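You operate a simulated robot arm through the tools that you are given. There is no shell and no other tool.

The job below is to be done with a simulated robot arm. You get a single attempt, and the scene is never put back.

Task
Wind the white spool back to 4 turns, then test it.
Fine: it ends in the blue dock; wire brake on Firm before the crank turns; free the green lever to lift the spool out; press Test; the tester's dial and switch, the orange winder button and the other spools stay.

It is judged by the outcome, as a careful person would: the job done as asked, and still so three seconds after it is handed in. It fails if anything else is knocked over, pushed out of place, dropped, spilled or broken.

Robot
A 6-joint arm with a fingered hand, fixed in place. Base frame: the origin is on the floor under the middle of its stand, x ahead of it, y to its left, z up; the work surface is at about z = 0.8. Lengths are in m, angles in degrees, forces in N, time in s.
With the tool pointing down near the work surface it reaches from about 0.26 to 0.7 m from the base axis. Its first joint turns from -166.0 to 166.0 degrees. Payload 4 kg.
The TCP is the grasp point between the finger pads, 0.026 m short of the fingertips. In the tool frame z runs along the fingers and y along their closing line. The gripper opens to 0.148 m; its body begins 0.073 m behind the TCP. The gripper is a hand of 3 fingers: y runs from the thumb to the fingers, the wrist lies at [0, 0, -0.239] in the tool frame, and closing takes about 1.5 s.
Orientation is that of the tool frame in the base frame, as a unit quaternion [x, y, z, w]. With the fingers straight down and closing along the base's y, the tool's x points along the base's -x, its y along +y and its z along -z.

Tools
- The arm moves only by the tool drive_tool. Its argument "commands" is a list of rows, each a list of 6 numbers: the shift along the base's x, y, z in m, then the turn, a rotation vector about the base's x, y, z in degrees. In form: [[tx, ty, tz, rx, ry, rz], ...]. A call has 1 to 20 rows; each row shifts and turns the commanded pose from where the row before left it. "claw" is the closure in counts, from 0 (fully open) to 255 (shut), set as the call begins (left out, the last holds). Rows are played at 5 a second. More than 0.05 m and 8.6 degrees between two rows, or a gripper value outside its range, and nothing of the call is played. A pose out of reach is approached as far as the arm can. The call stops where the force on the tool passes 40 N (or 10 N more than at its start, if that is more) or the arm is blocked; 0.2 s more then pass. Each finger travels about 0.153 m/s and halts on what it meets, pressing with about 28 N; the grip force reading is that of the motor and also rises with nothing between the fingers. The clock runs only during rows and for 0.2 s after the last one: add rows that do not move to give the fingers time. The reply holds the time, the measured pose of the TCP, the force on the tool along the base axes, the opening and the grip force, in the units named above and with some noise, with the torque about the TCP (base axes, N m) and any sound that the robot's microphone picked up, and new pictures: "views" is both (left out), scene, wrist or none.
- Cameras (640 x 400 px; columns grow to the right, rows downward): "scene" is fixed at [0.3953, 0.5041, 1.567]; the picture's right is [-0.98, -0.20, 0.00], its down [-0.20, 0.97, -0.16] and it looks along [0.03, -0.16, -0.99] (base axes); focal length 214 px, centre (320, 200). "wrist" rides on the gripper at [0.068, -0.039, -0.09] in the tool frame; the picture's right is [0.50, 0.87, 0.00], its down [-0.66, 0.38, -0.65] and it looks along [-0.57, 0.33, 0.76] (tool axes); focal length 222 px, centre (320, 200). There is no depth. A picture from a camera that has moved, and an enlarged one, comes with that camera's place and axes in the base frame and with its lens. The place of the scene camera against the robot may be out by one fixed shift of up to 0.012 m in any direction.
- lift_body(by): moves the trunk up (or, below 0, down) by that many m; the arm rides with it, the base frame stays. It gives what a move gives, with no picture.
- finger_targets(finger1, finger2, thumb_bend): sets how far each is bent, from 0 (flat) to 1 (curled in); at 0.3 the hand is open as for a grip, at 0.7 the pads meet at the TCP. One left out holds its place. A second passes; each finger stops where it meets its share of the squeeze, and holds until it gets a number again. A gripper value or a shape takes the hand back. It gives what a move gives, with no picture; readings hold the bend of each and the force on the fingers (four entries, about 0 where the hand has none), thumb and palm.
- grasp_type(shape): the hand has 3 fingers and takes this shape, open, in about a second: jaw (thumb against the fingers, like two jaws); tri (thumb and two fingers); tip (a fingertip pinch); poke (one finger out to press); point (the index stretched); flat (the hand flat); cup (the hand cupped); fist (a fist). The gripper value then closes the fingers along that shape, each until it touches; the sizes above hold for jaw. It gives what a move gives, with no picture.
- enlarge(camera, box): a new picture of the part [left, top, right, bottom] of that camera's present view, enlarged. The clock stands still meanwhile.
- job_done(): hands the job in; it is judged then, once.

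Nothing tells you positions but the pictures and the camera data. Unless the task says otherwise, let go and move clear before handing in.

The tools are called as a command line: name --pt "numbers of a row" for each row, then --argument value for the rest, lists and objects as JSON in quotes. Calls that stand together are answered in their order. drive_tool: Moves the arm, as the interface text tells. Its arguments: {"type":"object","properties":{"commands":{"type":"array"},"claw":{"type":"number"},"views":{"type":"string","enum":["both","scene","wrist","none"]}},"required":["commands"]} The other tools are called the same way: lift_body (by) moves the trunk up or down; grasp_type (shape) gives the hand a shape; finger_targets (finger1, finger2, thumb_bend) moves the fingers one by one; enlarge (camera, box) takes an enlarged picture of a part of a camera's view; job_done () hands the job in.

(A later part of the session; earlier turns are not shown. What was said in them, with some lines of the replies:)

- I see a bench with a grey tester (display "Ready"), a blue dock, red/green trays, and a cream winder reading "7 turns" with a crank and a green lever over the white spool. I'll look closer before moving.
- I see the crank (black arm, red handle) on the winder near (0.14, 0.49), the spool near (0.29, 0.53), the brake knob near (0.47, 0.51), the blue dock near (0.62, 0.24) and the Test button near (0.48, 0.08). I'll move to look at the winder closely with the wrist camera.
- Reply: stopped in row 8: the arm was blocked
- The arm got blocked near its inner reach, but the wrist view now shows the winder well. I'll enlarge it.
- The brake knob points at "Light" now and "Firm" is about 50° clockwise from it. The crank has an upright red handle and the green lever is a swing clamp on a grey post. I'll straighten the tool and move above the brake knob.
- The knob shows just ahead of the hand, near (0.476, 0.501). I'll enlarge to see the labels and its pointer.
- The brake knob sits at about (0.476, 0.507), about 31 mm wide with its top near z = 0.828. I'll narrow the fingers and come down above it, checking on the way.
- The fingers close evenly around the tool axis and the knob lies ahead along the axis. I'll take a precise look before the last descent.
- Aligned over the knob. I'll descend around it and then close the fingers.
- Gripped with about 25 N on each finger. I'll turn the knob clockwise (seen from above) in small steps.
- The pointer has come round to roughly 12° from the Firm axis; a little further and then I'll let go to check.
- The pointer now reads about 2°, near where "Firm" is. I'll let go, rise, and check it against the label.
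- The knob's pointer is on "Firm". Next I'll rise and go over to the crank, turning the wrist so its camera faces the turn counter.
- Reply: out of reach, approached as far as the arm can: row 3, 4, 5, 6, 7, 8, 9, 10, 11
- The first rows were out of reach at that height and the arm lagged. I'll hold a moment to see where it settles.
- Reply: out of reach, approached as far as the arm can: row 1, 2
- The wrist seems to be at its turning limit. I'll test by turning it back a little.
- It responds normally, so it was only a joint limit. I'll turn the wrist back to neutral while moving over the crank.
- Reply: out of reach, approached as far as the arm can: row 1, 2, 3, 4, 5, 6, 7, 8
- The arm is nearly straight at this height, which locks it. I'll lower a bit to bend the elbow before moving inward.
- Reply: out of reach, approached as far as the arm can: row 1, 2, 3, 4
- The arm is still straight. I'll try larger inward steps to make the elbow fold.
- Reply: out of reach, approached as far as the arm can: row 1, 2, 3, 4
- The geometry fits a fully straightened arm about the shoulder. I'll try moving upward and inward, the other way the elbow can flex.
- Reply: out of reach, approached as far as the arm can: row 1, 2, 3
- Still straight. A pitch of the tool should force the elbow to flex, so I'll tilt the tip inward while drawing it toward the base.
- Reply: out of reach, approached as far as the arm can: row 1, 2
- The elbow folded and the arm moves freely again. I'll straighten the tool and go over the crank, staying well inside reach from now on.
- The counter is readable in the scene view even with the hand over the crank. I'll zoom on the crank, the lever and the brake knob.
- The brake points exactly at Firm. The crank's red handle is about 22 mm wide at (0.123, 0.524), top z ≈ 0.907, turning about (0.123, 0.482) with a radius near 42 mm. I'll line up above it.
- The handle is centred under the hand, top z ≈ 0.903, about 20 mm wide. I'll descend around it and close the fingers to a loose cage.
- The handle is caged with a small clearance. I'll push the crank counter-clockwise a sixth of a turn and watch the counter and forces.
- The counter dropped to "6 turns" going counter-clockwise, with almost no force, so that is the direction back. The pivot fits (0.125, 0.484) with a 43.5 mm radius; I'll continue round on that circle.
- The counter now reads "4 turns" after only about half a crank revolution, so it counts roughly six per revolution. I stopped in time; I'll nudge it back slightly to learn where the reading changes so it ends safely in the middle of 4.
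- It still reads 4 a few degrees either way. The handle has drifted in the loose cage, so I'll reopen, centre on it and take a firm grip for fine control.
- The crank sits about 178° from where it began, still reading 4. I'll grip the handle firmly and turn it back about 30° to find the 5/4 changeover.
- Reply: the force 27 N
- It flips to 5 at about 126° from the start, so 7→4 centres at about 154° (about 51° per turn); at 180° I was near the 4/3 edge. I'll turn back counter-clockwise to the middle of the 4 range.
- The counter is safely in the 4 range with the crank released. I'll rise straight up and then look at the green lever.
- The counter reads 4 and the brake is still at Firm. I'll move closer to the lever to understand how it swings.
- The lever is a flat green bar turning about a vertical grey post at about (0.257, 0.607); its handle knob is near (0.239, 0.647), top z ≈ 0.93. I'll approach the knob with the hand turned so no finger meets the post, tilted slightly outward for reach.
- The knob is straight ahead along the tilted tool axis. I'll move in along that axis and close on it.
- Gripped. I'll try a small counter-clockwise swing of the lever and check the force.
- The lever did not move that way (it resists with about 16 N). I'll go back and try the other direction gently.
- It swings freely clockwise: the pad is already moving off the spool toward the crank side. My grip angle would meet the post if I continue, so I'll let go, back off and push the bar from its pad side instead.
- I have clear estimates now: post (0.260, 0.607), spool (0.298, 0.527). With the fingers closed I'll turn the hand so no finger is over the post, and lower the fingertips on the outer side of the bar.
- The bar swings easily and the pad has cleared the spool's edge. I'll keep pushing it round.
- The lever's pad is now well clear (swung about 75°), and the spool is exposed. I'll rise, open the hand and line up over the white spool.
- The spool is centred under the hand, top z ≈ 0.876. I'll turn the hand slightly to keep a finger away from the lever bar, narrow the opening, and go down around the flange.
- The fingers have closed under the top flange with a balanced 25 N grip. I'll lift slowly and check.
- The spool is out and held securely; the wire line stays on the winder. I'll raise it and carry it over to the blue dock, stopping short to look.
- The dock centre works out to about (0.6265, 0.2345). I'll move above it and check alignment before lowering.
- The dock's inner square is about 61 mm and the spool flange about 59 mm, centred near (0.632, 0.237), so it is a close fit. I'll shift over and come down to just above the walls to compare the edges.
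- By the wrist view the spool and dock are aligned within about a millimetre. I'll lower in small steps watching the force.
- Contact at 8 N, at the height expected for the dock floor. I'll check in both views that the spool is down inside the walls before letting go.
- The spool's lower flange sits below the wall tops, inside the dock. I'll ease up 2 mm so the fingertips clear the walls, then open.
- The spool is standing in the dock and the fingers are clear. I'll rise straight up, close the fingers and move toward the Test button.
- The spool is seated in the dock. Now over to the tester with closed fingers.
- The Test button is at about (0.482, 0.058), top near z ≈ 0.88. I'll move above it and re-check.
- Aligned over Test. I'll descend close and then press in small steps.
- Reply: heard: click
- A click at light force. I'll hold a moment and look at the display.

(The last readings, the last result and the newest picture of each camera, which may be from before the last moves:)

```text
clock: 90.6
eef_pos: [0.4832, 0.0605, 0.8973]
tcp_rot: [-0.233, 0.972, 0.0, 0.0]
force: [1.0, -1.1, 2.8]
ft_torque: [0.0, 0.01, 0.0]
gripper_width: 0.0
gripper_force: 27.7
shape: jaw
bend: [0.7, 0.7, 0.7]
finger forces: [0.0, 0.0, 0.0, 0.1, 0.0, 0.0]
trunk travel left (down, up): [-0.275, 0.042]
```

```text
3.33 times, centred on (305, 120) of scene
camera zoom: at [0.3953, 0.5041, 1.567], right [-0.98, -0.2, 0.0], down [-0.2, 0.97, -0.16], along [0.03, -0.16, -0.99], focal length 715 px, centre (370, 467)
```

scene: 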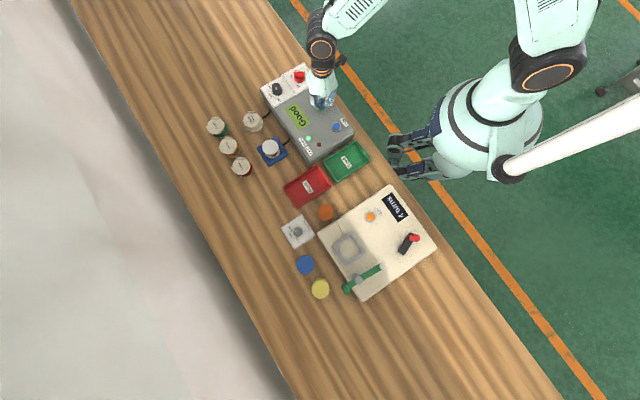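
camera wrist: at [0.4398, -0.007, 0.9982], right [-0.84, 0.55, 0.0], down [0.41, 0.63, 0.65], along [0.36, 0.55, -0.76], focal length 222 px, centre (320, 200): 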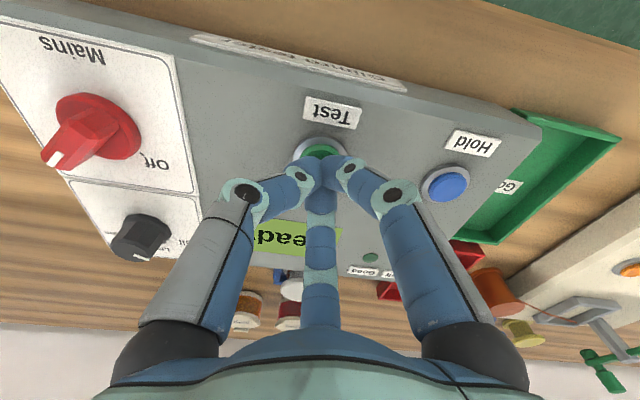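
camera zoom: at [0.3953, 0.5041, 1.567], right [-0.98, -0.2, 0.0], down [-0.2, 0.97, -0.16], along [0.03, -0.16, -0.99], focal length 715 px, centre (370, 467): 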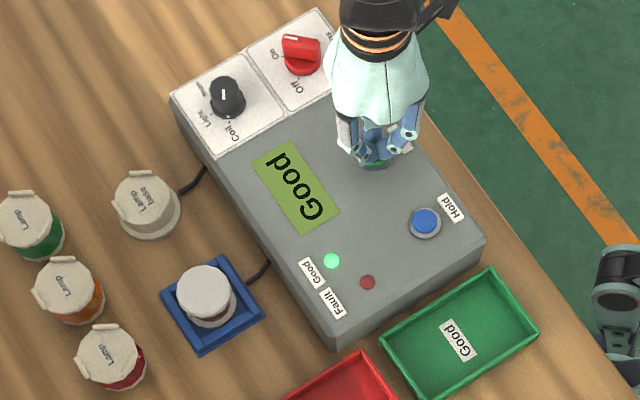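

The display reads "Good" with the green lamp lit. I'll release the button, rise clear and check the whole scene.

drive_tool --pt "0 0 0.01 0 0 0" --pt "0 0 0.03 0 0 0" --pt "0 0 0.04 0 0 0" --pt "0 0 0.045 0 0 0" --pt "-0.03 0.02 0.03 0 0 0" --pt "-0.03 0.02 0.03 0 0 0" --pt "0 0 0 0 0 0" --claw 150 --views "both"

enlarge --camera "scene" --box '[190, 60, 370, 200]'

enlarge --camera "scene" --box '[270, 170, 450, 310]'

```text
clock: 92.2
eef_pos: [0.4234, 0.1027, 1.0834]
tcp_rot: [-0.232, 0.973, 0.0, -0.001]
force: [-0.2, -0.4, -0.4]
ft_torque: [-0.03, 0.03, 0.02]
gripper_width: 0.0609
gripper_force: 0.1
shape: jaw
bend: [0.77, 0.77, 0.7]
finger forces: [0.0, 0.1, 0.0, 0.0, 0.1, 0.1]
trunk travel left (down, up): [-0.275, 0.042]
camera wrist: at [0.3804, 0.0372, 1.1724], right [-0.84, 0.55, 0.0], down [0.41, 0.63, 0.65], along [0.36, 0.55, -0.76], focal length 222 px, centre (320, 200)
```

scene: 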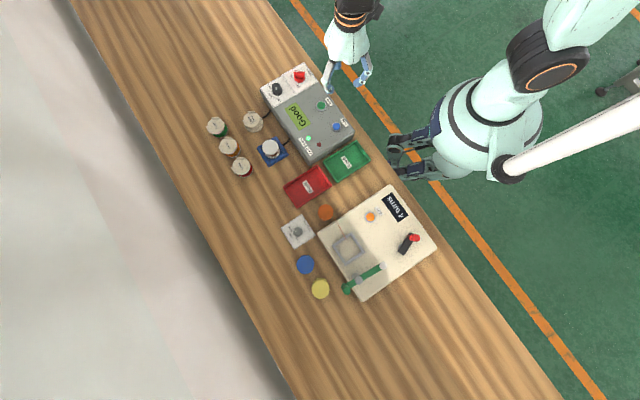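
wrist: 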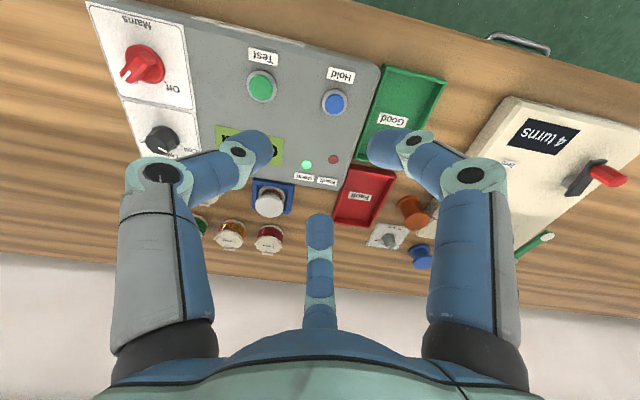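

```text
2.86 times, centred on (280, 130) of scene
camera zoom: at [0.3953, 0.5041, 1.567], right [-0.98, -0.2, 0.0], down [-0.2, 0.97, -0.16], along [0.03, -0.16, -0.99], focal length 613 px, centre (434, 400)
```

zoom: 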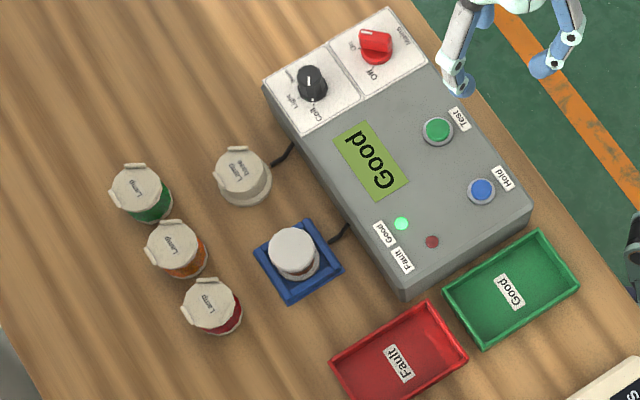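

```text
2.86 times, centred on (360, 240) of scene
camera zoom: at [0.3953, 0.5041, 1.567], right [-0.98, -0.2, 0.0], down [-0.2, 0.97, -0.16], along [0.03, -0.16, -0.99], focal length 613 px, centre (206, 86)
```

zoom: 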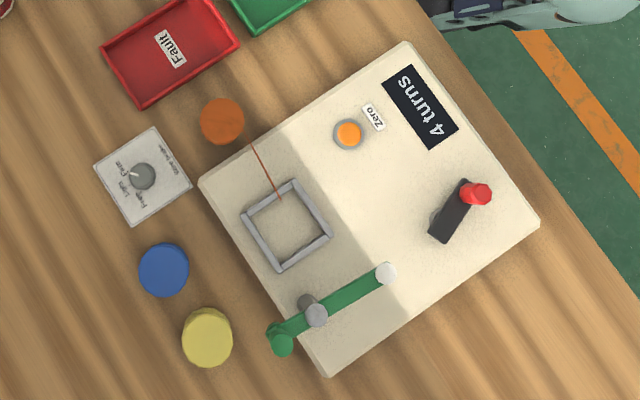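

All is in order: the counter reads 4 turns, the brake is on Firm, the lever is swung aside and the spool stands in the blue dock. The tester shows "Good", nothing else has moved, and the hand is clear, so I'm handing in.

job_done

```text
The job is handed in.
```

The white spool is wound back to 4 turns, sits in the blue dock, and tested "Good" with the green lamp lit. The job is handed in.

- **Brake:** I set the wire brake to Firm before touching the crank, and it stayed there.
- **Winding:** The winder counts about seven turns per crank revolution, so it reached 4 in under half a turn. I briefly turned it back until it read 5 to find where the count changes. I then left the crank in the middle of the range that shows 4.
- **Lever:** It wouldn't move when I tried it counter-clockwise. It swung freely clockwise, and I left it swung clear of the cradle.
- **Unchanged:** The tester's dial and switch, the orange winder button and the other spools look the same as at the start in the final pictures.
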